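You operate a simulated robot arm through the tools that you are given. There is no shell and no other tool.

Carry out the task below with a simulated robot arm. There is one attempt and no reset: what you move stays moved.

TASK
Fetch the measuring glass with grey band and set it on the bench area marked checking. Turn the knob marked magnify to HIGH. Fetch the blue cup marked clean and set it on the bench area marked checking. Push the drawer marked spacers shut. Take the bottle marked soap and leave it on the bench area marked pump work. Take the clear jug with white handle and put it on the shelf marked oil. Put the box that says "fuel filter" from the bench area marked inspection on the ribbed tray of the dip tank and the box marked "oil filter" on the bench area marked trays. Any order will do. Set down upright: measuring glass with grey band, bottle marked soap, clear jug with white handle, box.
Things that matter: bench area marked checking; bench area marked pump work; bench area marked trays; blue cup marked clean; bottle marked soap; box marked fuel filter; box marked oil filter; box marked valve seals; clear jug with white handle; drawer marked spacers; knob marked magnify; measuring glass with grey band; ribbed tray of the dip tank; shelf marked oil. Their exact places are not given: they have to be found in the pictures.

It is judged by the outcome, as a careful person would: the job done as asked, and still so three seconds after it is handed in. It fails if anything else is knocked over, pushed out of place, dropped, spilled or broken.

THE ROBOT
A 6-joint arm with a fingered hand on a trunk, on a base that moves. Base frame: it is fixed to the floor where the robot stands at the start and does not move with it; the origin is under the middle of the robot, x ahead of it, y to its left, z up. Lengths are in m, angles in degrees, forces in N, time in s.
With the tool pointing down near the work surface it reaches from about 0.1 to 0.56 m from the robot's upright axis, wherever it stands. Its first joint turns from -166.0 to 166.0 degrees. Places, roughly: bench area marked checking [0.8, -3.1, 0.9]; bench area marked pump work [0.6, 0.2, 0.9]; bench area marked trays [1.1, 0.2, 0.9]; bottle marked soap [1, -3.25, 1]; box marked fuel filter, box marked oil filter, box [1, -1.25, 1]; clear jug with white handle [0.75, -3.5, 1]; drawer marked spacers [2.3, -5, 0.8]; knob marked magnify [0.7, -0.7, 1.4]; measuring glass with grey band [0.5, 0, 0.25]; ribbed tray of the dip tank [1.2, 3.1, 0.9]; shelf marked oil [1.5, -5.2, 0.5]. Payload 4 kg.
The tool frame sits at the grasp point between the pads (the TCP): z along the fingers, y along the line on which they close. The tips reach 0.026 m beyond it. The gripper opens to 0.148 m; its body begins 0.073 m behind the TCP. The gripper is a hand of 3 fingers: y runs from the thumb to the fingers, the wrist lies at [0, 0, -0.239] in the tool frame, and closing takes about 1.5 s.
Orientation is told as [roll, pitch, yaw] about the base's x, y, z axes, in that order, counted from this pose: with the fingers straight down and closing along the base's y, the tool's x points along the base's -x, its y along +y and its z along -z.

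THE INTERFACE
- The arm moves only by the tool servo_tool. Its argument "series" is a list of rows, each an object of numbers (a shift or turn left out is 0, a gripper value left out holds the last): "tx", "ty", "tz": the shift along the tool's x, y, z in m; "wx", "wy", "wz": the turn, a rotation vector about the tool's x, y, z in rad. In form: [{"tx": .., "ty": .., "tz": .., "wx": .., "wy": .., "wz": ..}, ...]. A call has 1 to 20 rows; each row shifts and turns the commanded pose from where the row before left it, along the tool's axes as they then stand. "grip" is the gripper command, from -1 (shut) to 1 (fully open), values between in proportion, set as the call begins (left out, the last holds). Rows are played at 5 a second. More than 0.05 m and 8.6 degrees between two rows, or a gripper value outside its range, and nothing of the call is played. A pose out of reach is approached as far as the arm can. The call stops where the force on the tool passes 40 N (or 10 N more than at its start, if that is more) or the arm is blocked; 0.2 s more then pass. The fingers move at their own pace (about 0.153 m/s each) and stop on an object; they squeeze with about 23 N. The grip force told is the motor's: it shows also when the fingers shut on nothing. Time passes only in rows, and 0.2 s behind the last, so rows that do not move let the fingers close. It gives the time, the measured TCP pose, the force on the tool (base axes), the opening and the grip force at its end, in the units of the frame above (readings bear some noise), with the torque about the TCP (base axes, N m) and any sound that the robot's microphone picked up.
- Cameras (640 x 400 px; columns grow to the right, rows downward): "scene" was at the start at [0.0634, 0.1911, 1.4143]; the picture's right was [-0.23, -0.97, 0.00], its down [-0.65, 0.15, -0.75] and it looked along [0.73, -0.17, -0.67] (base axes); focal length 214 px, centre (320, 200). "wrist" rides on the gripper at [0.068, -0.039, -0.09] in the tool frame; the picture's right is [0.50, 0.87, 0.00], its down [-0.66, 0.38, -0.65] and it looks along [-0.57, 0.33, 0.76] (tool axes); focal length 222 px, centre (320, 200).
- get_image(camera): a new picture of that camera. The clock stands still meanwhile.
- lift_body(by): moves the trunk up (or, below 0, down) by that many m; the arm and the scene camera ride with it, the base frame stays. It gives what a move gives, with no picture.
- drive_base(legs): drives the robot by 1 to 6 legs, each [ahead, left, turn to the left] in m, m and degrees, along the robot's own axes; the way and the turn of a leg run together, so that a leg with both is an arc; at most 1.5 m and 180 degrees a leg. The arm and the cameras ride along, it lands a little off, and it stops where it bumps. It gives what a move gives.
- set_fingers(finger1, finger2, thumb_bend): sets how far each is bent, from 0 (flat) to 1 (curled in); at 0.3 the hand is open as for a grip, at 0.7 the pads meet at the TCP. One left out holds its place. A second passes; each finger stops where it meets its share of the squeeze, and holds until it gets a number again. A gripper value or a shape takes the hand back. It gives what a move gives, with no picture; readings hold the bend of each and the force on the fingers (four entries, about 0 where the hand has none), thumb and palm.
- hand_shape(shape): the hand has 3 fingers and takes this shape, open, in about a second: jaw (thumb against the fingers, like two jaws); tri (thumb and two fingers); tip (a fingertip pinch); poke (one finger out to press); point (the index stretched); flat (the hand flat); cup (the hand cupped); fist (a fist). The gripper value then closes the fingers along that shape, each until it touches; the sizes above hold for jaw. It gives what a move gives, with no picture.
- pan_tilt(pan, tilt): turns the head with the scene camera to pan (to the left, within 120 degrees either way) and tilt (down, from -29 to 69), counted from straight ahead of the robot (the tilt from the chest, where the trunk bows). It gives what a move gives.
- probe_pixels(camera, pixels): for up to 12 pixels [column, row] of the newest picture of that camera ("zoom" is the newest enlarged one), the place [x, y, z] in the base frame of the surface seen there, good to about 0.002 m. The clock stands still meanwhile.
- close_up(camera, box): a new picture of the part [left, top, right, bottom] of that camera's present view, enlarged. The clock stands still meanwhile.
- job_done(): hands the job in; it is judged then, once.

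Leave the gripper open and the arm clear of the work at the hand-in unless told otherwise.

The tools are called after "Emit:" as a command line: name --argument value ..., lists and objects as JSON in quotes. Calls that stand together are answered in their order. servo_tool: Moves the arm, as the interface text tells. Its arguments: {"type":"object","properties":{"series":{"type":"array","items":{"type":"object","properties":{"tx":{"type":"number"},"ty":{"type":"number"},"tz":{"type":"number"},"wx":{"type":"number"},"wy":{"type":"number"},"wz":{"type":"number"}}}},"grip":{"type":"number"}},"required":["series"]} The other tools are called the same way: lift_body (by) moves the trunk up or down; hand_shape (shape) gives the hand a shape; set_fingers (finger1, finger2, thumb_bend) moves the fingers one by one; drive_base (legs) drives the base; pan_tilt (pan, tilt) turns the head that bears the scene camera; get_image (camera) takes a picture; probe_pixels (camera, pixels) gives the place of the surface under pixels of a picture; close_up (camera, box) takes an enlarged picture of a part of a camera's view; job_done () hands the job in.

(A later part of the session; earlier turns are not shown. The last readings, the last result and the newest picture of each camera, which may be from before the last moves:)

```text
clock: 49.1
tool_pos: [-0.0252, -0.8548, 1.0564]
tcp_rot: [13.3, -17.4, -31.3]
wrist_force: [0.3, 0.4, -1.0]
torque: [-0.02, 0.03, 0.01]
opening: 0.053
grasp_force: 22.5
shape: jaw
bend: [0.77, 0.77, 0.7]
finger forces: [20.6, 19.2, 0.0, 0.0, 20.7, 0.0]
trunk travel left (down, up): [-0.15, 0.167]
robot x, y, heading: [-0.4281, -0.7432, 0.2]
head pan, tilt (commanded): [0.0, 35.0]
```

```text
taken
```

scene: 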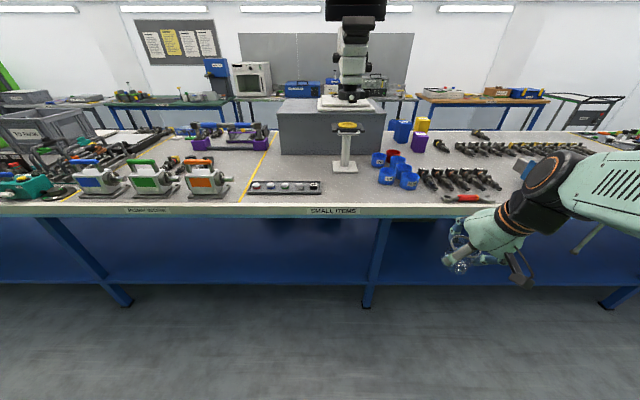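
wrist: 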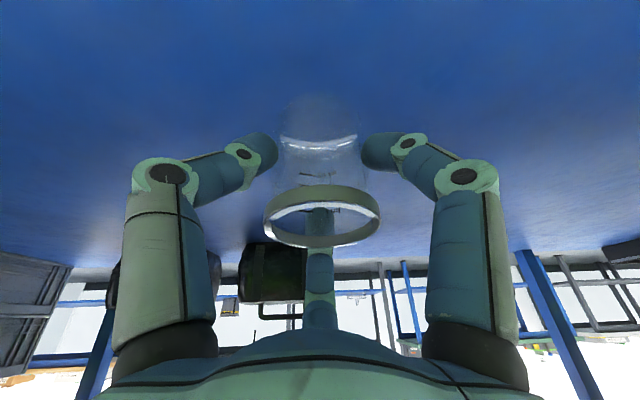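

I see the microscope over the grey block, cups at (395,170), and boxes at (402,130), (422,125), (418,142). I zoom in on these and the microscope.

Emit:
close_up --camera "scene" --box '[350, 100, 470, 200]'

Emit:
close_up --camera "scene" --box '[280, 0, 440, 110]'

Emit:
probe_pixels --camera "scene" --pixels '[[402, 120], [422, 118], [418, 135], [376, 154], [393, 152], [390, 172], [398, 162], [408, 176], [335, 211], [350, 40], [350, 126], [470, 75]]'

```text
4.00 times, centred on (410, 150) of scene
```

zoom: 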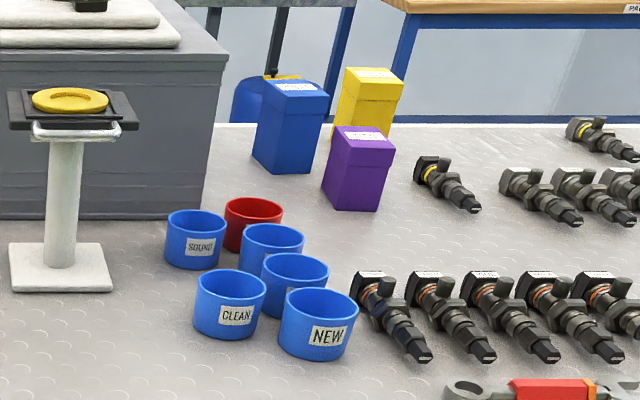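

```text
3.64 times, centred on (360, 55) of scene
```

zoom: 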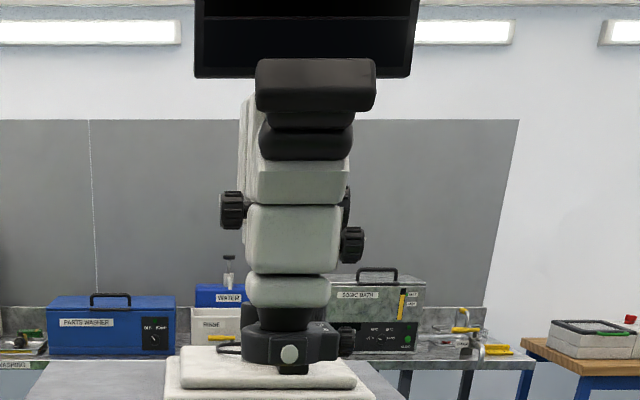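

```text
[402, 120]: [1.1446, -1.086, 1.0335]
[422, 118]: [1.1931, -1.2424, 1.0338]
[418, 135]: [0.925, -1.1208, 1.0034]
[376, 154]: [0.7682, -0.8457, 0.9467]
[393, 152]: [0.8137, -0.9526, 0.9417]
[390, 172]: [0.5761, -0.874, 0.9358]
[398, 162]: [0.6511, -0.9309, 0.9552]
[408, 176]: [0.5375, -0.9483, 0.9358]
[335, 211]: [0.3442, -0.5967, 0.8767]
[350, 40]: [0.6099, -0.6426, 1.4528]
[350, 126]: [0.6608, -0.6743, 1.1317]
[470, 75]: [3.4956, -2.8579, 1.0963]
```

The CLEAN cup is the front-left blue cup at about (0.58, -0.87); boxes stand further back. I continue right along the aisle with the glass.

Emit:
drive_base --legs '[[0, -1.2, 0]]'

Emit:
get_image --camera "scene"

```text
clock: 60.1
tool_pos: [-0.0267, -2.0905, 1.0547]
tcp_rot: [13.1, -17.3, -32.0]
wrist_force: [0.3, 0.3, -0.2]
torque: [0.0, 0.02, 0.0]
opening: 0.0529
grasp_force: 24.0
shape: jaw
bend: [0.77, 0.77, 0.7]
finger forces: [20.5, 19.3, 0.0, 0.0, 20.7, 0.1]
trunk travel left (down, up): [-0.15, 0.167]
robot x, y, heading: [-0.4254, -1.9769, -0.4]
head pan, tilt (commanded): [0.0, 35.0]
```

```text
taken
```

scene: 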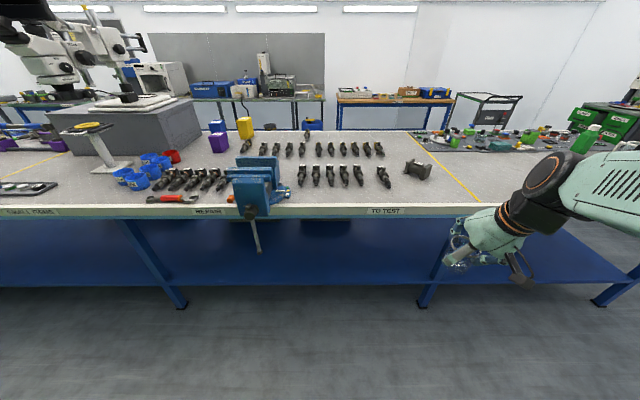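

The vise overhangs the bench front at (250,190); we are past it. I continue 1.15 m to the right.

Emit:
drive_base --legs '[[0, -1.15, 0]]'

Emit:
get_image --camera "scene"

```text
clock: 70.7
tool_pos: [-0.0445, -3.2663, 1.0556]
tcp_rot: [13.2, -17.3, -32.8]
wrist_force: [-0.5, -0.6, -1.1]
torque: [0.02, 0.01, 0.02]
opening: 0.053
grasp_force: 23.4
shape: jaw
bend: [0.77, 0.77, 0.7]
finger forces: [20.5, 19.2, 0.0, 0.0, 20.9, 0.1]
trunk travel left (down, up): [-0.15, 0.167]
robot x, y, heading: [-0.4401, -3.1473, -1.1]
head pan, tilt (commanded): [0.0, 35.0]
```

```text
taken
```

scene: 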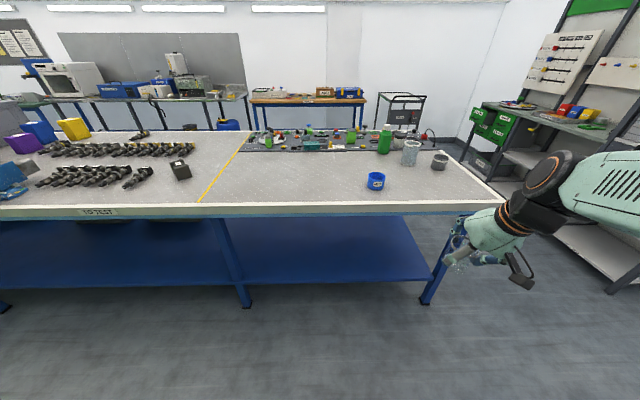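

I see the checking area right of the yellow line, with a blue cup at (376,180), green bottle (385,140), a clear jug (410,150) and a grey pot (440,160). I zoom in.

Emit:
close_up --camera "scene" --box '[340, 110, 500, 210]'

Emit:
close_up --camera "scene" --box '[200, 110, 360, 220]'

Emit:
probe_pixels --camera "scene" --pixels '[[376, 176], [385, 150], [410, 160], [440, 160], [300, 180], [250, 142], [350, 206], [215, 190], [495, 195], [300, 152], [450, 195], [330, 146]]'

```text
4.00 times, centred on (420, 160) of scene
```

zoom: 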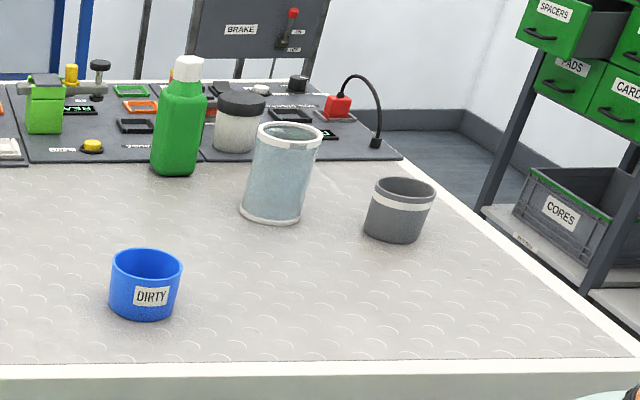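

```text
3.64 times, centred on (280, 165) of scene
```

zoom: 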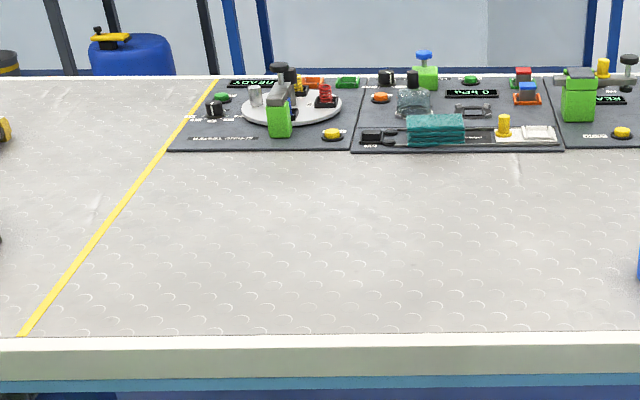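

```text
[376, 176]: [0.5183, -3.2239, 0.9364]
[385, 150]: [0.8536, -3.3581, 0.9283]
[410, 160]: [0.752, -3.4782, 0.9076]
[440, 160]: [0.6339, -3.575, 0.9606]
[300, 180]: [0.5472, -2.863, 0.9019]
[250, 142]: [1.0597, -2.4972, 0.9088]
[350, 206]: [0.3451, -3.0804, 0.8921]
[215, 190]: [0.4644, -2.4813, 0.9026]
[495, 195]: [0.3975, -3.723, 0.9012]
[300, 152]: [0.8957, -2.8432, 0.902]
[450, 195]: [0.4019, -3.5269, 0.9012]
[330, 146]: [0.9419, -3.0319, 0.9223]
```

The checking area is the bench end (y -2.46 to -3.72); the cup there is marked DIRTY. I will set the glass at about (0.52, -2.90). First I drive forward 0.42, left 0.15, with a small turn to square up.

Emit:
drive_base --legs '[[0.42, 0.15, 1.1]]'

Emit:
pan_tilt --pan 0 --tilt 45

Emit:
get_image --camera "scene"

```text
clock: 73.3
tool_pos: [0.3719, -3.1146, 1.0554]
tcp_rot: [13.2, -17.3, -31.6]
wrist_force: [0.3, 0.1, -0.3]
torque: [-0.01, 0.02, 0.01]
opening: 0.0528
grasp_force: 22.5
shape: jaw
bend: [0.77, 0.77, 0.7]
finger forces: [20.5, 19.2, 0.0, 0.0, 20.8, 0.1]
trunk travel left (down, up): [-0.15, 0.167]
robot x, y, heading: [-0.0293, -3.0057, -0.2]
head pan, tilt (commanded): [0.0, 35.0]
```

```text
clock: 74.0
tool_pos: [0.3713, -3.1152, 1.0543]
tcp_rot: [13.2, -17.3, -31.8]
wrist_force: [-0.7, 0.2, -0.7]
torque: [-0.01, 0.01, -0.01]
opening: 0.0528
grasp_force: 23.6
shape: jaw
bend: [0.77, 0.77, 0.7]
finger forces: [20.5, 19.2, 0.1, 0.0, 20.8, 0.0]
trunk travel left (down, up): [-0.15, 0.167]
robot x, y, heading: [-0.0292, -3.0036, -0.2]
head pan, tilt (commanded): [0.0, 45.0]
```

```text
taken
```

scene: 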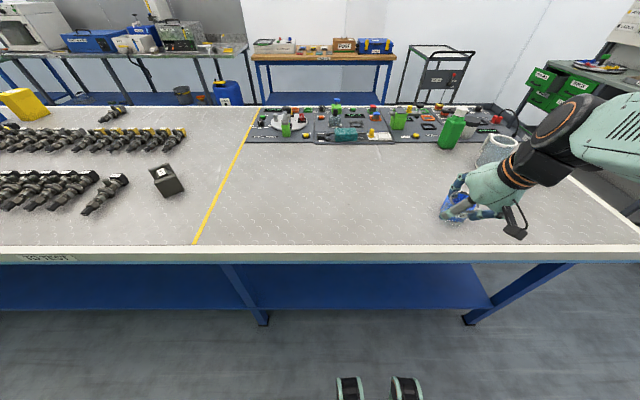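

I move the glass over to (0.50, -2.88) at the same height.

Emit:
servo_tool --series '[{"tx": 0.002, "ty": 0.0436, "tz": 0.0095}, {"tx": 0.002, "ty": 0.0436, "tz": 0.0095}, {"tx": 0.002, "ty": 0.0436, "tz": 0.0095}, {"tx": 0.002, "ty": 0.0436, "tz": 0.0095}, {"tx": 0.002, "ty": 0.0436, "tz": 0.0095}, {"tx": 0.002, "ty": 0.0436, "tz": 0.0095}, {}]'

Emit:
get_image --camera "scene"

Emit:
get_image --camera "wrist"

```text
clock: 75.7
tool_pos: [0.5, -2.8791, 1.0575]
tcp_rot: [13.3, -17.3, -31.7]
wrist_force: [-0.2, -0.6, -0.1]
torque: [0.0, 0.02, 0.01]
opening: 0.0526
grasp_force: 23.0
shape: jaw
bend: [0.77, 0.77, 0.7]
finger forces: [20.3, 18.7, 0.0, 0.0, 20.9, 0.0]
trunk travel left (down, up): [-0.15, 0.167]
robot x, y, heading: [-0.0278, -3.0083, 0.1]
head pan, tilt (commanded): [0.0, 45.0]
```

```text
taken
```

scene: 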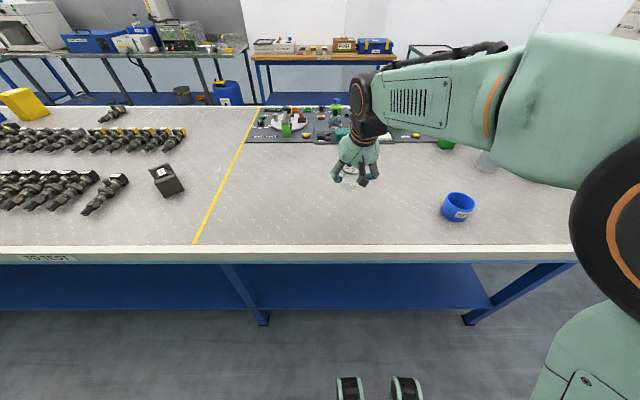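

```text
taken
```

wrist: 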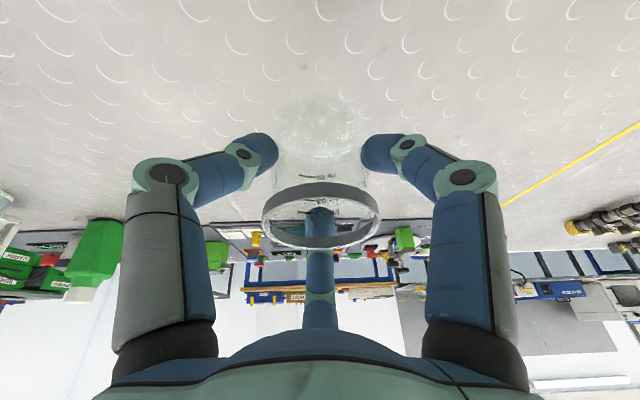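

Free spot below. I lower the glass to just above the bench (TCP 0.965), then in small steps till contact.

Emit:
servo_tool --series '[{"tx": 0.0055, "ty": -0.004, "tz": 0.0172}, {"tx": 0.0055, "ty": -0.004, "tz": 0.0172}, {"tx": 0.0055, "ty": -0.004, "tz": 0.0172}, {"tx": 0.0055, "ty": -0.004, "tz": 0.0172}, {"tx": 0.0055, "ty": -0.004, "tz": 0.0172}, {}]'

Emit:
servo_tool --series '[{"tx": 0.0009, "ty": -0.0006, "tz": 0.0028}, {"tx": 0.0009, "ty": -0.0006, "tz": 0.0028}, {}]'

```text
clock: 77.0
tool_pos: [0.5018, -2.8797, 0.964]
tcp_rot: [13.2, -17.3, -31.8]
wrist_force: [0.5, 0.0, -0.3]
torque: [-0.01, -0.02, -0.01]
opening: 0.0526
grasp_force: 23.3
shape: jaw
bend: [0.77, 0.77, 0.7]
finger forces: [20.4, 18.2, 0.1, 0.0, 21.2, 0.0]
trunk travel left (down, up): [-0.15, 0.167]
robot x, y, heading: [-0.0269, -3.0034, -0.5]
head pan, tilt (commanded): [0.0, 45.0]
```

```text
clock: 77.8
tool_pos: [0.501, -2.8814, 0.9585]
tcp_rot: [13.2, -17.4, -31.7]
wrist_force: [-0.1, 0.4, -0.6]
torque: [0.01, 0.01, -0.01]
opening: 0.0527
grasp_force: 22.7
shape: jaw
bend: [0.77, 0.77, 0.7]
finger forces: [20.3, 18.2, 0.0, 0.1, 21.3, 0.0]
trunk travel left (down, up): [-0.15, 0.167]
robot x, y, heading: [-0.0271, -3.0044, -0.3]
head pan, tilt (commanded): [0.0, 45.0]
```

At 0.9585, no contact yet; expected at about 0.9555. I go in 1.5 mm steps.

Emit:
servo_tool --series '[{"tx": 0.00045, "ty": -0.0003, "tz": 0.0014}, {"tx": 0.00045, "ty": -0.0003, "tz": 0.0014}, {}]'

```text
clock: 78.7
tool_pos: [0.5022, -2.8811, 0.9564]
tcp_rot: [13.3, -17.4, -31.7]
wrist_force: [-0.1, 0.1, 6.3]
torque: [-0.07, 0.11, 0.02]
opening: 0.0526
grasp_force: 22.4
shape: jaw
bend: [0.77, 0.77, 0.7]
finger forces: [21.6, 20.8, 0.0, 0.1, 22.9, 0.0]
trunk travel left (down, up): [-0.15, 0.167]
robot x, y, heading: [-0.0271, -3.003, -0.0]
head pan, tilt (commanded): [0.0, 45.0]
```

Contact at 6 N: the glass stands on the bench. I open the hand and then withdraw along the tool axis.

Emit:
servo_tool --series '[{}, {}, {}, {}, {}]' --grip 1

Emit:
servo_tool --series '[{"tz": -0.015}, {"tz": -0.02}, {"tz": -0.03}, {"tz": -0.03}, {"tz": -0.03}, {}]'

Emit:
get_image --camera "wrist"

```text
clock: 79.8
tool_pos: [0.5018, -2.8801, 0.9546]
tcp_rot: [13.2, -17.3, -31.8]
wrist_force: [-1.0, -0.2, 0.1]
torque: [0.0, 0.01, 0.0]
opening: 0.148
grasp_force: 0.0
shape: jaw
bend: [0.3, 0.3, 0.3]
finger forces: [0.0, 0.0, 0.0, 0.0, 0.1, 0.0]
trunk travel left (down, up): [-0.15, 0.167]
robot x, y, heading: [-0.027, -3.0007, -0.2]
head pan, tilt (commanded): [0.0, 45.0]
```

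```text
clock: 81.2
tool_pos: [0.4562, -2.886, 1.0706]
tcp_rot: [13.2, -17.2, -31.7]
wrist_force: [0.3, 0.0, 0.5]
torque: [0.01, 0.01, -0.01]
opening: 0.1481
grasp_force: 0.0
shape: jaw
bend: [0.3, 0.3, 0.3]
finger forces: [0.1, 0.1, 0.0, 0.0, 0.0, 0.0]
trunk travel left (down, up): [-0.15, 0.167]
robot x, y, heading: [-0.0258, -3.0033, -0.2]
head pan, tilt (commanded): [0.0, 45.0]
```

```text
taken
```

wrist: 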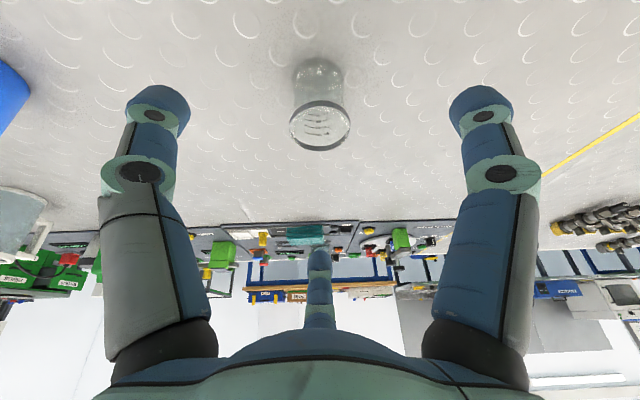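

The glass stands upright on the checking area. I drive back 0.4 m and then look at the bench end with the soap bottle and jug.

Emit:
drive_base --legs '[[-0.4, 0, 0]]'

Emit:
servo_tool --series '[{"wx": 0.0635, "wy": 0.1134}, {"wx": 0.0635, "wy": 0.1134}, {"wx": 0.0635, "wy": 0.1134}, {"wz": -0.131}, {"wz": -0.131}, {"wz": -0.131}, {"wz": -0.131}, {}]'

```text
clock: 83.8
tool_pos: [0.053, -2.8864, 1.0701]
tcp_rot: [13.1, -17.5, -32.1]
wrist_force: [-0.2, -1.2, 0.1]
torque: [-0.01, -0.01, 0.01]
opening: 0.148
grasp_force: 0.0
shape: jaw
bend: [0.3, 0.3, 0.3]
finger forces: [0.1, 0.0, 0.1, 0.1, 0.1, 0.1]
trunk travel left (down, up): [-0.15, 0.167]
robot x, y, heading: [-0.4279, -3.006, -0.7]
head pan, tilt (commanded): [0.0, 45.0]
```

```text
clock: 85.6
tool_pos: [0.0519, -2.8878, 1.0689]
tcp_rot: [2.5, 0.8, 0.5]
wrist_force: [0.5, 0.6, -1.1]
torque: [-0.03, 0.02, 0.01]
opening: 0.1476
grasp_force: 0.1
shape: jaw
bend: [0.3, 0.3, 0.3]
finger forces: [0.0, 0.1, 0.0, 0.0, 0.1, 0.0]
trunk travel left (down, up): [-0.15, 0.167]
robot x, y, heading: [-0.4305, -2.9969, -0.7]
head pan, tilt (commanded): [0.0, 45.0]
```

Hand is near its default orientation. I bring the arm in to a compact pose, then drive right past the bench end and look.

Emit:
servo_tool --series '[{"tx": 0.025, "ty": -0.039}, {"tx": 0.025, "ty": -0.039}, {"tx": 0.025, "ty": -0.039}, {"tx": 0.025, "ty": -0.039}, {"tx": 0.025, "ty": -0.039}, {"tx": 0.025, "ty": -0.039}, {"tx": 0.025, "ty": -0.039}, {"tx": 0.025, "ty": -0.039}, {}]'

Emit:
drive_base --legs '[[0, -1.2, 0.7]]'

Emit:
pan_tilt --pan 0 --tilt 30

Emit:
get_image --camera "scene"

```text
clock: 87.6
tool_pos: [-0.1436, -3.1989, 1.0591]
tcp_rot: [2.6, 0.7, 0.4]
wrist_force: [-0.1, 0.6, 0.3]
torque: [-0.02, 0.0, 0.04]
opening: 0.1482
grasp_force: 0.1
shape: jaw
bend: [0.3, 0.3, 0.3]
finger forces: [0.1, 0.1, 0.0, 0.0, 0.1, 0.1]
trunk travel left (down, up): [-0.15, 0.167]
robot x, y, heading: [-0.433, -3.0022, -0.5]
head pan, tilt (commanded): [0.0, 45.0]
```

```text
clock: 98.3
tool_pos: [-0.1504, -4.3967, 1.0587]
tcp_rot: [2.6, 0.9, 0.8]
wrist_force: [1.0, -0.1, -0.5]
torque: [-0.03, -0.01, 0.03]
opening: 0.1481
grasp_force: 0.2
shape: jaw
bend: [0.3, 0.3, 0.3]
finger forces: [0.1, 0.0, 0.0, 0.1, 0.1, 0.1]
trunk travel left (down, up): [-0.15, 0.167]
robot x, y, heading: [-0.4396, -4.2015, 0.0]
head pan, tilt (commanded): [0.0, 45.0]
```

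```text
clock: 99.1
tool_pos: [-0.1506, -4.398, 1.0578]
tcp_rot: [2.6, 0.8, 0.8]
wrist_force: [-0.1, 0.3, -0.9]
torque: [-0.02, -0.02, 0.03]
opening: 0.1479
grasp_force: 0.1
shape: jaw
bend: [0.3, 0.3, 0.3]
finger forces: [0.1, 0.1, 0.0, 0.0, 0.1, 0.0]
trunk travel left (down, up): [-0.15, 0.167]
robot x, y, heading: [-0.4358, -4.2002, 0.0]
head pan, tilt (commanded): [0.0, 30.0]
```

```text
taken
```

scene: 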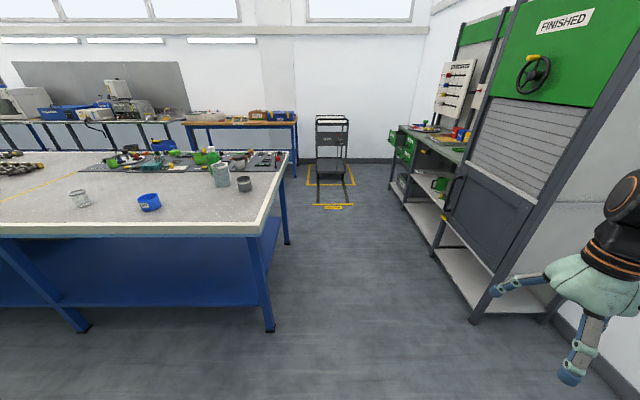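

The path past the bench end is clear, with a trolley ahead at (333,150) and the stores rack at right. I probe the key floor points.

Emit:
probe_pixels --camera "scene" --pixels '[[476, 320], [433, 252], [392, 187], [270, 328], [288, 243], [335, 206], [290, 155], [248, 235], [220, 175], [212, 155], [245, 183], [440, 150]]'

Emit:
close_up --camera "scene" --box '[370, 100, 480, 240]'

Emit:
close_up --camera "scene" --box '[60, 130, 300, 240]'

```text
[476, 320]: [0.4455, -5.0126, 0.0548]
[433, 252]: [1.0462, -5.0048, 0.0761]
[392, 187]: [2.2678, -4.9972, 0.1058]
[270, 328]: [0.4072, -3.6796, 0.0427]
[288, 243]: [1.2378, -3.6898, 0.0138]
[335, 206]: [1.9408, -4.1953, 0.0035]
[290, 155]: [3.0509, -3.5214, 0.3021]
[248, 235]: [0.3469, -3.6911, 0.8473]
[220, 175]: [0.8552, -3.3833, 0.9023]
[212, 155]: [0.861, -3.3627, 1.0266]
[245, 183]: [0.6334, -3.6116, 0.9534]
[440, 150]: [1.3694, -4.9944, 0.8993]
```

```text
2.86 times, centred on (425, 170) of scene
```

zoom: 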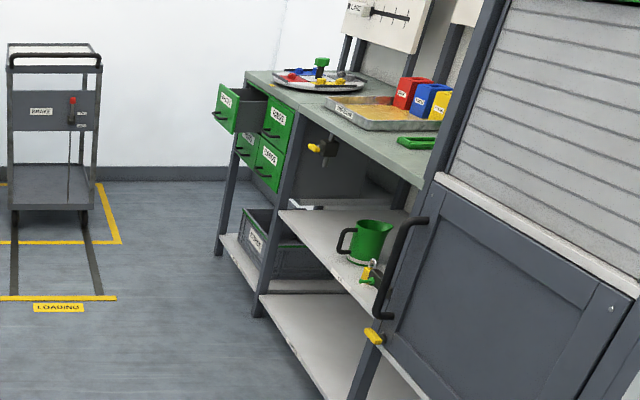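

```text
2.67 times, centred on (180, 185) of scene
```

zoom: 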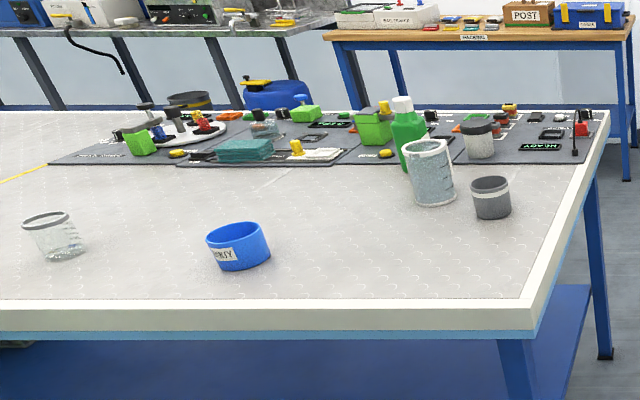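

Bench end is at y≈-3.7, rack fronts at y≈-5.0. I drive forward 1.2 m and turn left 90° to face the bench end.

Emit:
drive_base --legs '[[1.2, 0, 0], [0, 0, 90]]'

Emit:
pan_tilt --pan 0 --tilt 40

Emit:
get_image --camera "scene"

```text
clock: 109.1
tool_pos: [0.9858, -3.9195, 1.0584]
tcp_rot: [2.5, 0.9, 90.3]
wrist_force: [0.9, -1.4, -0.3]
torque: [0.02, 0.01, -0.01]
opening: 0.1481
grasp_force: 0.0
shape: jaw
bend: [0.3, 0.3, 0.3]
finger forces: [0.1, 0.0, 0.1, 0.1, 0.0, 0.1]
trunk travel left (down, up): [-0.15, 0.167]
robot x, y, heading: [0.786, -4.2036, 89.3]
head pan, tilt (commanded): [0.0, 30.0]
```

```text
clock: 109.8
tool_pos: [0.9855, -3.9194, 1.0581]
tcp_rot: [2.5, 0.8, 90.3]
wrist_force: [0.4, -0.5, 0.9]
torque: [-0.01, 0.0, -0.02]
opening: 0.1478
grasp_force: 0.1
shape: jaw
bend: [0.3, 0.3, 0.3]
finger forces: [0.0, 0.1, 0.1, 0.0, 0.0, 0.0]
trunk travel left (down, up): [-0.15, 0.167]
robot x, y, heading: [0.7872, -4.2071, 89.1]
head pan, tilt (commanded): [0.0, 40.0]
```

```text
taken
```

scene: 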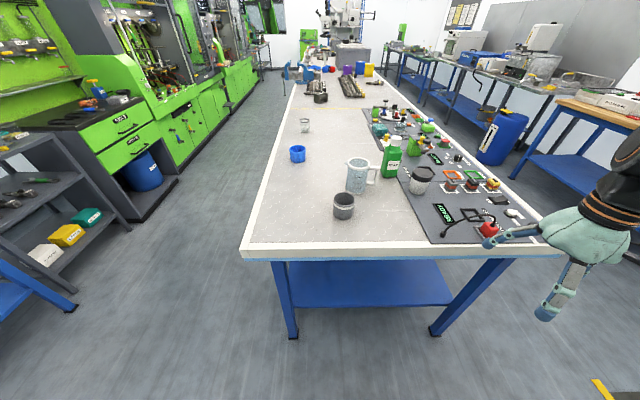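

The jug with white handle is at (358,173), the green bottle at (392,157). I zoom in and probe.

Emit:
close_up --camera "scene" --box '[320, 120, 480, 230]'

Emit:
probe_pixels --camera "scene" --pixels '[[357, 158], [358, 190], [373, 172], [390, 138], [391, 175], [345, 195], [345, 217], [420, 172], [420, 192], [350, 250], [428, 243], [250, 245]]'

```text
3.64 times, centred on (400, 175) of scene
```

zoom: 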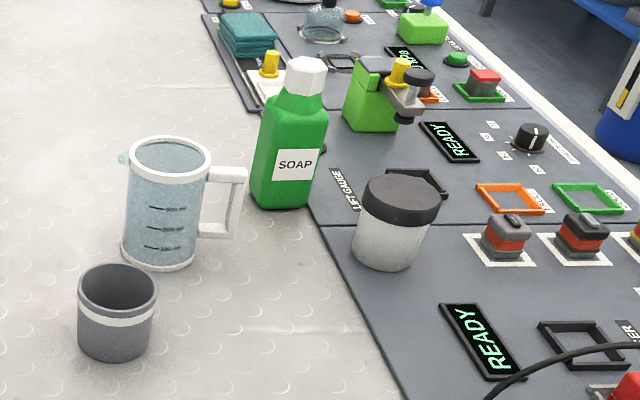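

```text
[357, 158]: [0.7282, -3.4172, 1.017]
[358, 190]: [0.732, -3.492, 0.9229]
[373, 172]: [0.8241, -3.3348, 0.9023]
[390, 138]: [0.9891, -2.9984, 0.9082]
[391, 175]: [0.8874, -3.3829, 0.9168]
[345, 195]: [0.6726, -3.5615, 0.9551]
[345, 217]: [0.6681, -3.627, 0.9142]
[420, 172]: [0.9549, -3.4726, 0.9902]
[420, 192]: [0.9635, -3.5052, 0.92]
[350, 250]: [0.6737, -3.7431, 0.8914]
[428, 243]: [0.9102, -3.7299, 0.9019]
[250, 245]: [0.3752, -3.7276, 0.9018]
```

The labels: bottle reads SOAP, jug has a white handle pointing to +x. To know how near the base may come to the bench, I look down at the robot's own base.

Emit:
pan_tilt --pan 0 --tilt 69

Emit:
get_image --camera "scene"

```text
clock: 110.8
tool_pos: [0.9848, -3.9199, 1.0587]
tcp_rot: [2.6, 0.9, 90.2]
wrist_force: [-0.1, 0.0, 0.6]
torque: [0.03, 0.01, -0.01]
opening: 0.148
grasp_force: 0.0
shape: jaw
bend: [0.3, 0.3, 0.3]
finger forces: [0.0, 0.0, 0.1, 0.1, 0.0, 0.1]
trunk travel left (down, up): [-0.15, 0.167]
robot x, y, heading: [0.7868, -4.2032, 89.0]
head pan, tilt (commanded): [0.0, 68.8]
```

```text
taken
```

scene: 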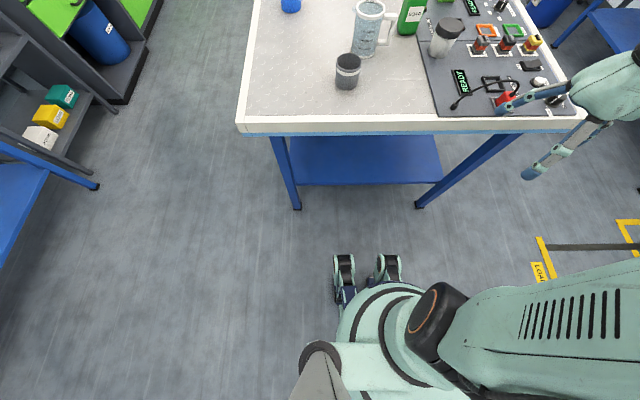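

Emit:
probe_pixels --camera "scene" --pixels '[[345, 262], [388, 262], [345, 285], [365, 300], [380, 320], [345, 345], [400, 370], [440, 300], [340, 250], [415, 300], [360, 385], [320, 300]]'

```text
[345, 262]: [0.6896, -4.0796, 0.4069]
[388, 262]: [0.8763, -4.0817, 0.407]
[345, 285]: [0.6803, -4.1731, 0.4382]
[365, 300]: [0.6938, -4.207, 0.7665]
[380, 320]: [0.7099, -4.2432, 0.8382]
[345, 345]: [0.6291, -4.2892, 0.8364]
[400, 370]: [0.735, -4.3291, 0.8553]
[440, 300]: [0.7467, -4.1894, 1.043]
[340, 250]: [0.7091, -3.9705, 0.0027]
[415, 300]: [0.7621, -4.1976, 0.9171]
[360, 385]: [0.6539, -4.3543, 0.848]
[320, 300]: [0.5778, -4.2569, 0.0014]
```

The base is slim (knees about 0.13 ahead of the axis), so I may stand about 0.25 m from the bench edge. Before grasping the jug I look at the oil shelf behind me with the head turned right.

Emit:
pan_tilt --pan -118 --tilt 35

Emit:
get_image --camera "scene"

```text
clock: 112.7
tool_pos: [0.9864, -3.9199, 1.0585]
tcp_rot: [2.6, 0.8, 90.3]
wrist_force: [-0.2, -0.1, 0.6]
torque: [0.01, -0.02, -0.01]
opening: 0.1478
grasp_force: 0.0
shape: jaw
bend: [0.3, 0.3, 0.3]
finger forces: [0.0, 0.0, 0.1, 0.1, 0.1, 0.1]
trunk travel left (down, up): [-0.15, 0.167]
robot x, y, heading: [0.7874, -4.2042, 89.4]
head pan, tilt (commanded): [-118.0, 35.0]
```

```text
taken
```

scene: 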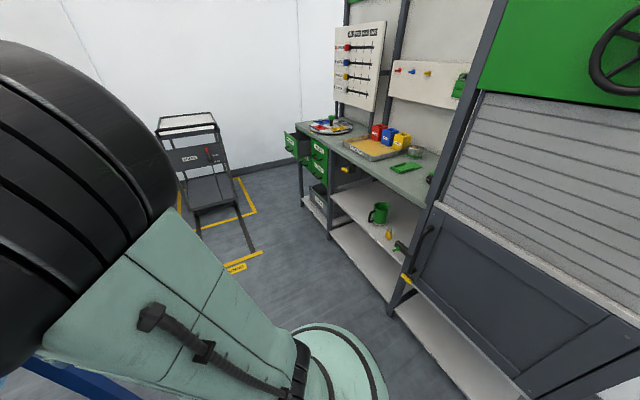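

The oil shelf with a green jug is at about (385,215). I zoom in and probe it and the drawer.

Emit:
close_up --camera "scene" --box '[270, 110, 450, 310]'

Emit:
probe_pixels --camera "scene" --pixels '[[378, 228], [375, 205], [360, 220], [400, 245], [340, 205], [395, 255], [370, 240], [360, 165], [355, 172], [405, 195], [290, 145], [398, 250]]'

```text
2.00 times, centred on (360, 210) of scene
```

zoom: 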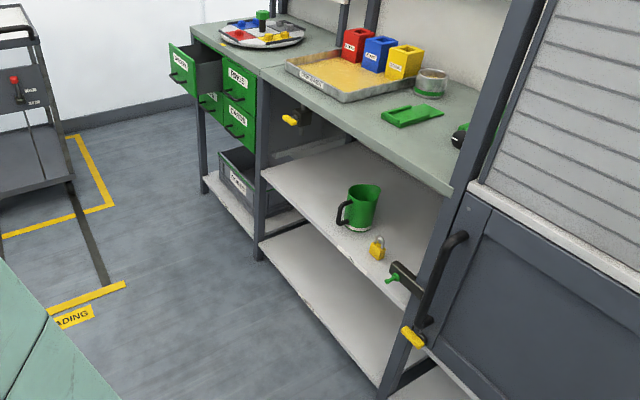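

```text
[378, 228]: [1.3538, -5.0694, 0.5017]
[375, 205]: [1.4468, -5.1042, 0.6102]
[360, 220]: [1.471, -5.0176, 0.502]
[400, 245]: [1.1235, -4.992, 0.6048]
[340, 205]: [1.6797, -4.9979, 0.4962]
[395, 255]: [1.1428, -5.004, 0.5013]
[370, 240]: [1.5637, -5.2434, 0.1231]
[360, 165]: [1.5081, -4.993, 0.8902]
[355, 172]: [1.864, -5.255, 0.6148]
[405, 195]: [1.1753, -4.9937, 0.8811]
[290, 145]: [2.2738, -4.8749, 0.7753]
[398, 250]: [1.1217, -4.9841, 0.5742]
```

The oil shelf (z≈0.50) has a green jug and a padlock. Before taking the jug, I will push the spacers drawer since my hand is empty. I probe the trolley and drawer region first.

Emit:
probe_pixels --camera "scene" --pixels '[[200, 210], [232, 205], [215, 190], [240, 265], [235, 180], [258, 210], [287, 143], [300, 148], [295, 135], [300, 155], [318, 150], [389, 234]]'

```text
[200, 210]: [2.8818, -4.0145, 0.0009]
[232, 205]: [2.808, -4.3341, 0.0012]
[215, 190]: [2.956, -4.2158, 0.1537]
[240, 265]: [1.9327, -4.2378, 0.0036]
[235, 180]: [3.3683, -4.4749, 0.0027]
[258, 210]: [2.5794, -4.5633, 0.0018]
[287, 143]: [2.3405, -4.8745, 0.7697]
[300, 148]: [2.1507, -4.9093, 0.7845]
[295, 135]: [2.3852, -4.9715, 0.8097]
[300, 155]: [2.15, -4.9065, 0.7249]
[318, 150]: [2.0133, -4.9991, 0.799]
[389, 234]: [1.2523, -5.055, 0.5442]
```

The drawer front is out at y≈-4.875 (x 2.15–2.40, z 0.72–0.81); closed fronts are at y≈-4.995. I turn right, drive along to x≈2.2 and turn to face the rack.

Emit:
drive_base --legs '[[0, 0, -89.4], [1.4, 0, 0], [0, 0, -90]]'

Emit:
pan_tilt --pan 0 --tilt 40

Emit:
get_image --camera "scene"

```text
clock: 127.3
tool_pos: [1.9912, -4.5255, 1.0588]
tcp_rot: [2.7, 0.7, -89.1]
wrist_force: [0.0, -0.7, -0.3]
torque: [0.02, 0.01, 0.02]
opening: 0.1479
grasp_force: 0.1
shape: jaw
bend: [0.3, 0.3, 0.3]
finger forces: [0.0, 0.0, 0.1, 0.0, 0.0, 0.0]
trunk travel left (down, up): [-0.15, 0.167]
robot x, y, heading: [2.1893, -4.2373, -90.1]
head pan, tilt (commanded): [-118.0, 35.0]
```

```text
clock: 129.3
tool_pos: [1.9905, -4.5256, 1.0594]
tcp_rot: [2.7, 0.8, -89.2]
wrist_force: [-0.4, -0.6, 0.0]
torque: [-0.02, -0.02, -0.01]
opening: 0.1477
grasp_force: 0.1
shape: jaw
bend: [0.3, 0.3, 0.3]
finger forces: [0.1, 0.2, 0.0, 0.1, 0.0, 0.1]
trunk travel left (down, up): [-0.15, 0.167]
robot x, y, heading: [2.1884, -4.2358, -90.2]
head pan, tilt (commanded): [0.0, 40.0]
```

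```text
taken
```

scene: 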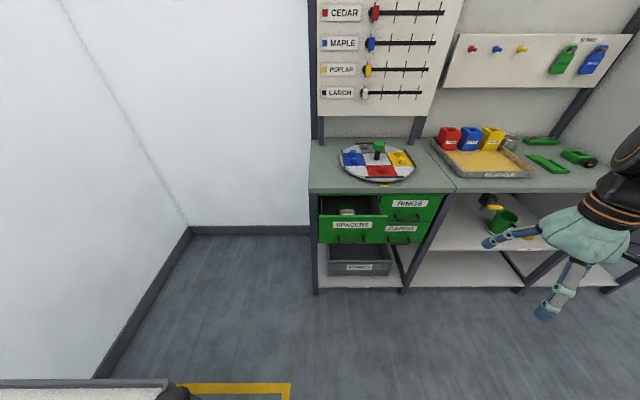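

The SPACERS drawer is open at (352,228). I zoom and probe the drawer, and the oil shelf region.

Emit:
close_up --camera "scene" --box '[300, 170, 460, 290]'

Emit:
probe_pixels --camera "scene" --pixels '[[352, 225], [322, 228], [384, 228], [352, 240], [352, 217], [410, 205], [352, 210], [380, 186], [352, 192], [370, 172], [410, 228], [160, 385]]'

```text
3.33 times, centred on (380, 230) of scene
```

zoom: 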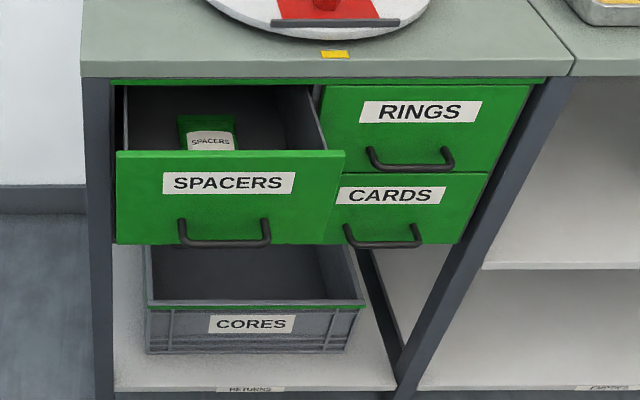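

```text
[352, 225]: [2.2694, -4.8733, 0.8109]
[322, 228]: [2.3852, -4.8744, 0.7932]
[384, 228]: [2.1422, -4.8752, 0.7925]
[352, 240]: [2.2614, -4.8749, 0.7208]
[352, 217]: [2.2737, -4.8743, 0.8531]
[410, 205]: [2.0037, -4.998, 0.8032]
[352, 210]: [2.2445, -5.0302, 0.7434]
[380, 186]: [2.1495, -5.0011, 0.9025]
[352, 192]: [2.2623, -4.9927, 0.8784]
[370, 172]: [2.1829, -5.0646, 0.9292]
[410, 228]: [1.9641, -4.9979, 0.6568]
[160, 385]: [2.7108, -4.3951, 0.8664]
```

I strafe left 0.07 m, close the fingers, tilt the hand 30° forward, and bring the fingertips in front of the drawer at about (2.265, -4.78, 0.79).

Emit:
drive_base --legs '[[0, 0.07, 0]]'

Emit:
servo_tool --series '[{"wy": -0.131}, {"wy": -0.131}, {"wy": -0.131}, {"wy": -0.131}, {}, {}, {}, {}]' --grip -1

```text
clock: 130.6
tool_pos: [2.0603, -4.5265, 1.0591]
tcp_rot: [2.5, 0.8, -89.2]
wrist_force: [0.3, 0.5, 0.3]
torque: [0.01, -0.01, -0.02]
opening: 0.1478
grasp_force: 0.0
shape: jaw
bend: [0.3, 0.3, 0.3]
finger forces: [0.0, 0.0, 0.1, 0.1, 0.0, 0.1]
trunk travel left (down, up): [-0.15, 0.167]
robot x, y, heading: [2.2598, -4.2408, -90.3]
head pan, tilt (commanded): [0.0, 40.0]
```

```text
clock: 132.4
tool_pos: [2.0601, -4.525, 1.0528]
tcp_rot: [3.7, -28.6, -91.3]
wrist_force: [-0.6, -0.5, -0.3]
torque: [0.02, 0.01, 0.0]
opening: 0.0
grasp_force: 23.0
shape: jaw
bend: [0.7, 0.7, 0.7]
finger forces: [0.1, 0.0, 0.1, 0.1, 0.0, 0.0]
trunk travel left (down, up): [-0.15, 0.167]
robot x, y, heading: [2.255, -4.24, -90.2]
head pan, tilt (commanded): [0.0, 40.0]
```

Tilted and closed. Now I move it to the pre-contact place in front of the drawer.

Emit:
servo_tool --series '[{"tx": -0.0084, "ty": 0.0205, "tz": 0.036}, {"tx": -0.0084, "ty": 0.0205, "tz": 0.036}, {"tx": -0.0084, "ty": 0.0205, "tz": 0.036}, {"tx": -0.0084, "ty": 0.0205, "tz": 0.036}, {"tx": -0.0084, "ty": 0.0205, "tz": 0.036}, {"tx": -0.0084, "ty": 0.0205, "tz": 0.036}, {"tx": -0.0084, "ty": 0.0205, "tz": 0.036}, {"tx": -0.0084, "ty": 0.0205, "tz": 0.036}, {"tx": -0.0084, "ty": 0.0205, "tz": 0.036}, {"tx": -0.0084, "ty": 0.0205, "tz": 0.036}, {}]'

Emit:
get_image --camera "scene"

Emit:
get_image --camera "wrist"

```text
clock: 134.8
tool_pos: [2.2773, -4.7716, 0.7937]
tcp_rot: [2.8, -29.1, -90.8]
wrist_force: [-0.1, -0.1, -0.4]
torque: [0.03, 0.05, 0.02]
opening: 0.0
grasp_force: 23.3
shape: jaw
bend: [0.7, 0.7, 0.7]
finger forces: [0.0, 0.1, 0.0, 0.0, 0.0, 0.0]
trunk travel left (down, up): [-0.15, 0.167]
robot x, y, heading: [2.2607, -4.238, -90.2]
head pan, tilt (commanded): [0.0, 40.0]
```

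```text
taken
```

scene: 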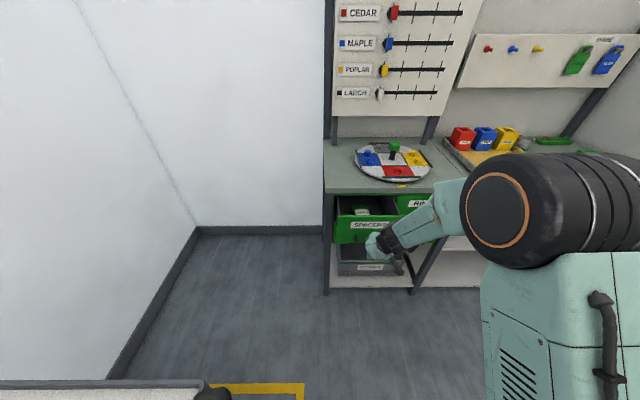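

```text
taken
```

wrist: 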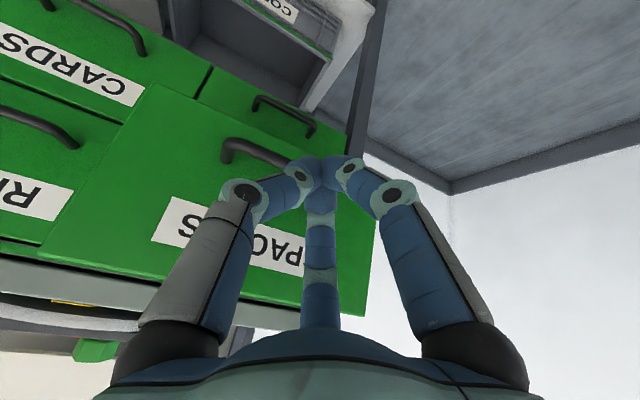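

Fingertips are in front of the drawer. I push forward horizontally in steps of 0.03 m, watching the force.

Emit:
servo_tool --series '[{"tx": -0.0262, "tz": 0.0145}, {"tx": -0.0262, "tz": 0.0145}, {"tx": -0.0262, "tz": 0.0145}, {"tx": -0.0262, "tz": 0.0145}, {}]'

```text
clock: 136.0
tool_pos: [2.2794, -4.8919, 0.7936]
tcp_rot: [2.9, -29.2, -90.8]
wrist_force: [-0.2, 0.9, 0.5]
torque: [0.03, 0.0, 0.0]
opening: 0.0
grasp_force: 23.3
shape: jaw
bend: [0.7, 0.7, 0.7]
finger forces: [0.0, 0.0, 0.1, 0.0, 0.0, 0.0]
trunk travel left (down, up): [-0.15, 0.167]
robot x, y, heading: [2.2586, -4.2338, -90.3]
head pan, tilt (commanded): [0.0, 40.0]
```

No large force. I check in a picture whether the drawer is moving.

Emit:
close_up --camera "scene" --box '[310, 170, 470, 290]'

Emit:
get_image --camera "wrist"

```text
3.33 times, centred on (390, 230) of scene
```

zoom: 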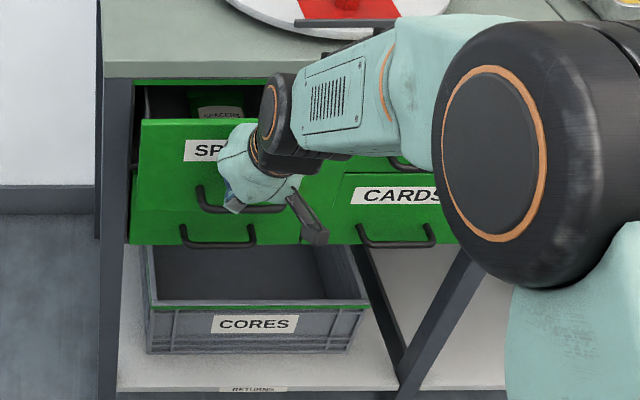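

```text
taken
```

wrist: 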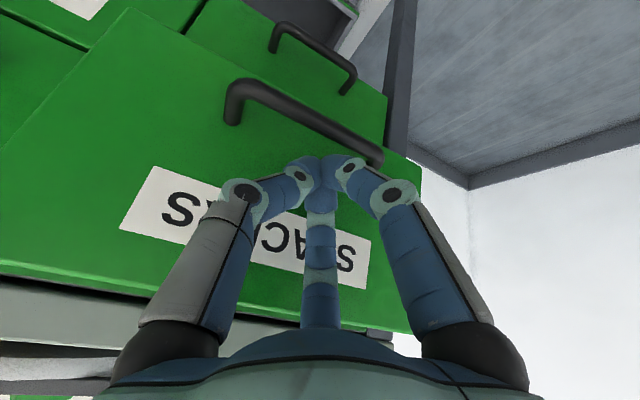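

The drawer is moving in; the tips press on the panel just above its handle. I continue in smaller steps.

Emit:
servo_tool --series '[{"tx": -0.0219, "tz": 0.0121}, {"tx": -0.0219, "tz": 0.0121}, {"tx": -0.0131, "tz": 0.0073}, {}]'

Emit:
close_up --camera "scene" --box '[310, 170, 470, 290]'

```text
clock: 137.0
tool_pos: [2.2808, -4.9568, 0.7952]
tcp_rot: [2.9, -29.2, -90.7]
wrist_force: [0.0, -0.6, -0.7]
torque: [0.03, -0.05, -0.02]
opening: 0.0
grasp_force: 23.0
shape: jaw
bend: [0.7, 0.7, 0.7]
finger forces: [0.1, 0.1, 0.1, 0.0, 0.1, 0.1]
trunk travel left (down, up): [-0.15, 0.167]
robot x, y, heading: [2.2581, -4.2373, -90.3]
head pan, tilt (commanded): [0.0, 40.0]
```

```text
3.33 times, centred on (390, 230) of scene
```

zoom: 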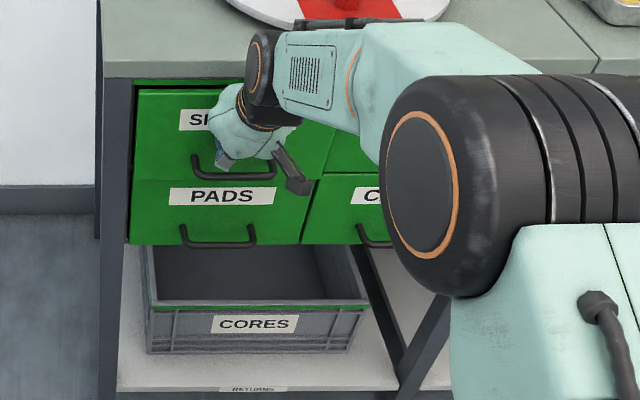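

Nearly shut. I continue with 7 mm steps until the force rises.

Emit:
servo_tool --series '[{"tx": -0.0061, "tz": 0.0034}, {"tx": -0.0061, "tz": 0.0034}, {"tx": -0.0061, "tz": 0.0034}, {}]'

```text
clock: 138.0
tool_pos: [2.2812, -4.9754, 0.795]
tcp_rot: [2.9, -29.2, -90.8]
wrist_force: [1.7, 18.5, -0.5]
torque: [-0.07, 0.03, 0.26]
opening: 0.0001
grasp_force: 22.8
shape: jaw
bend: [0.7, 0.7, 0.7]
finger forces: [0.0, 18.5, 0.0, 0.0, 0.0, 0.0]
trunk travel left (down, up): [-0.15, 0.167]
robot x, y, heading: [2.2601, -4.2385, -90.6]
head pan, tilt (commanded): [0.0, 40.0]
```

Force 18.5 N on the fingertip suggests the drawer has reached its stop. I press 3 mm more, then back away and probe the drawer front.

Emit:
servo_tool --series '[{"tx": -0.0026, "tz": 0.0015}, {}]'

Emit:
servo_tool --series '[{"tx": 0.0262, "tz": -0.0145}, {"tx": 0.035, "tz": -0.0193}, {"tx": 0.035, "tz": -0.0193}, {"tx": 0.035, "tz": -0.0193}, {}]'

Emit:
close_up --camera "scene" --box '[310, 170, 470, 290]'

Emit:
get_image --camera "wrist"

```text
clock: 138.6
tool_pos: [2.2818, -4.9814, 0.7973]
tcp_rot: [3.0, -29.5, -90.8]
wrist_force: [0.4, 1.1, -0.4]
torque: [0.01, 0.01, 0.04]
opening: 0.0
grasp_force: 23.1
shape: jaw
bend: [0.7, 0.7, 0.65]
finger forces: [0.0, 0.1, 0.1, 0.0, 0.0, 0.0]
trunk travel left (down, up): [-0.15, 0.167]
robot x, y, heading: [2.2569, -4.2422, -90.5]
head pan, tilt (commanded): [0.0, 40.0]
```

```text
clock: 139.8
tool_pos: [2.2805, -4.8306, 0.794]
tcp_rot: [2.8, -29.2, -90.9]
wrist_force: [-0.6, -0.4, 0.5]
torque: [-0.02, 0.0, -0.02]
opening: 0.0
grasp_force: 22.9
shape: jaw
bend: [0.7, 0.7, 0.65]
finger forces: [0.0, 0.0, 0.1, 0.1, 0.0, 0.0]
trunk travel left (down, up): [-0.15, 0.167]
robot x, y, heading: [2.2555, -4.2372, -90.4]
head pan, tilt (commanded): [0.0, 40.0]
```

```text
3.33 times, centred on (390, 230) of scene
```

zoom: 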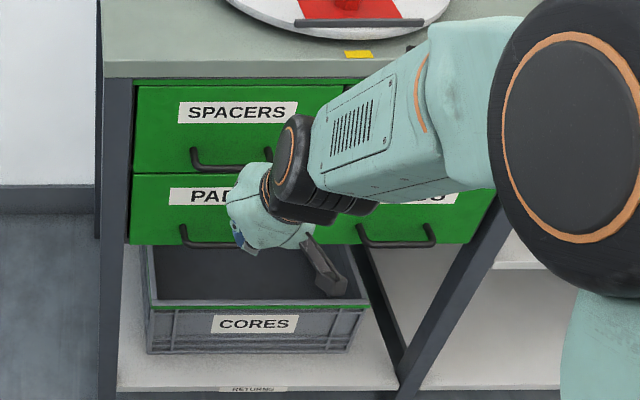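

```text
taken
```

wrist: 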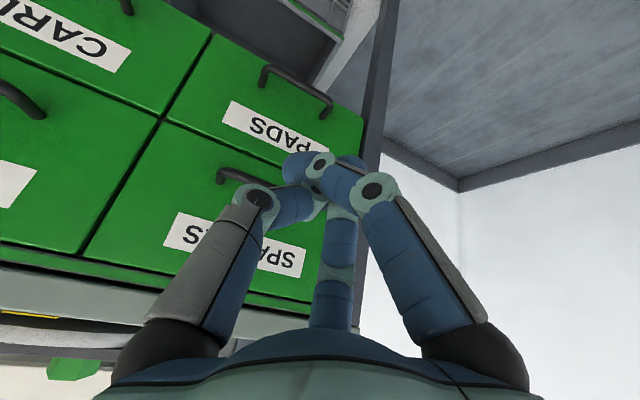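

The drawer looks flush. I probe the SPACERS face against the PADS face.

Emit:
probe_pixels --camera "wrist" --pixels '[[100, 240], [140, 210], [190, 130], [60, 120], [180, 260], [250, 110]]'

Emit:
probe_pixels --camera "zoom" --pixels '[[160, 140], [240, 95], [160, 220], [350, 95]]'

```text
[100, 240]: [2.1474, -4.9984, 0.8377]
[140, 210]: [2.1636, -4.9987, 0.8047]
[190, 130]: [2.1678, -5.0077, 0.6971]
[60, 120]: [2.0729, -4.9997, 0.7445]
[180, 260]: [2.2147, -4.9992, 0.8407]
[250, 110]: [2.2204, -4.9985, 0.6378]
```

```text
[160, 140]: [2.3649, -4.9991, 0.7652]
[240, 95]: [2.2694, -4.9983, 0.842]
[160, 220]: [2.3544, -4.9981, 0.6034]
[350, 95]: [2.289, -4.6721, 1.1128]
```

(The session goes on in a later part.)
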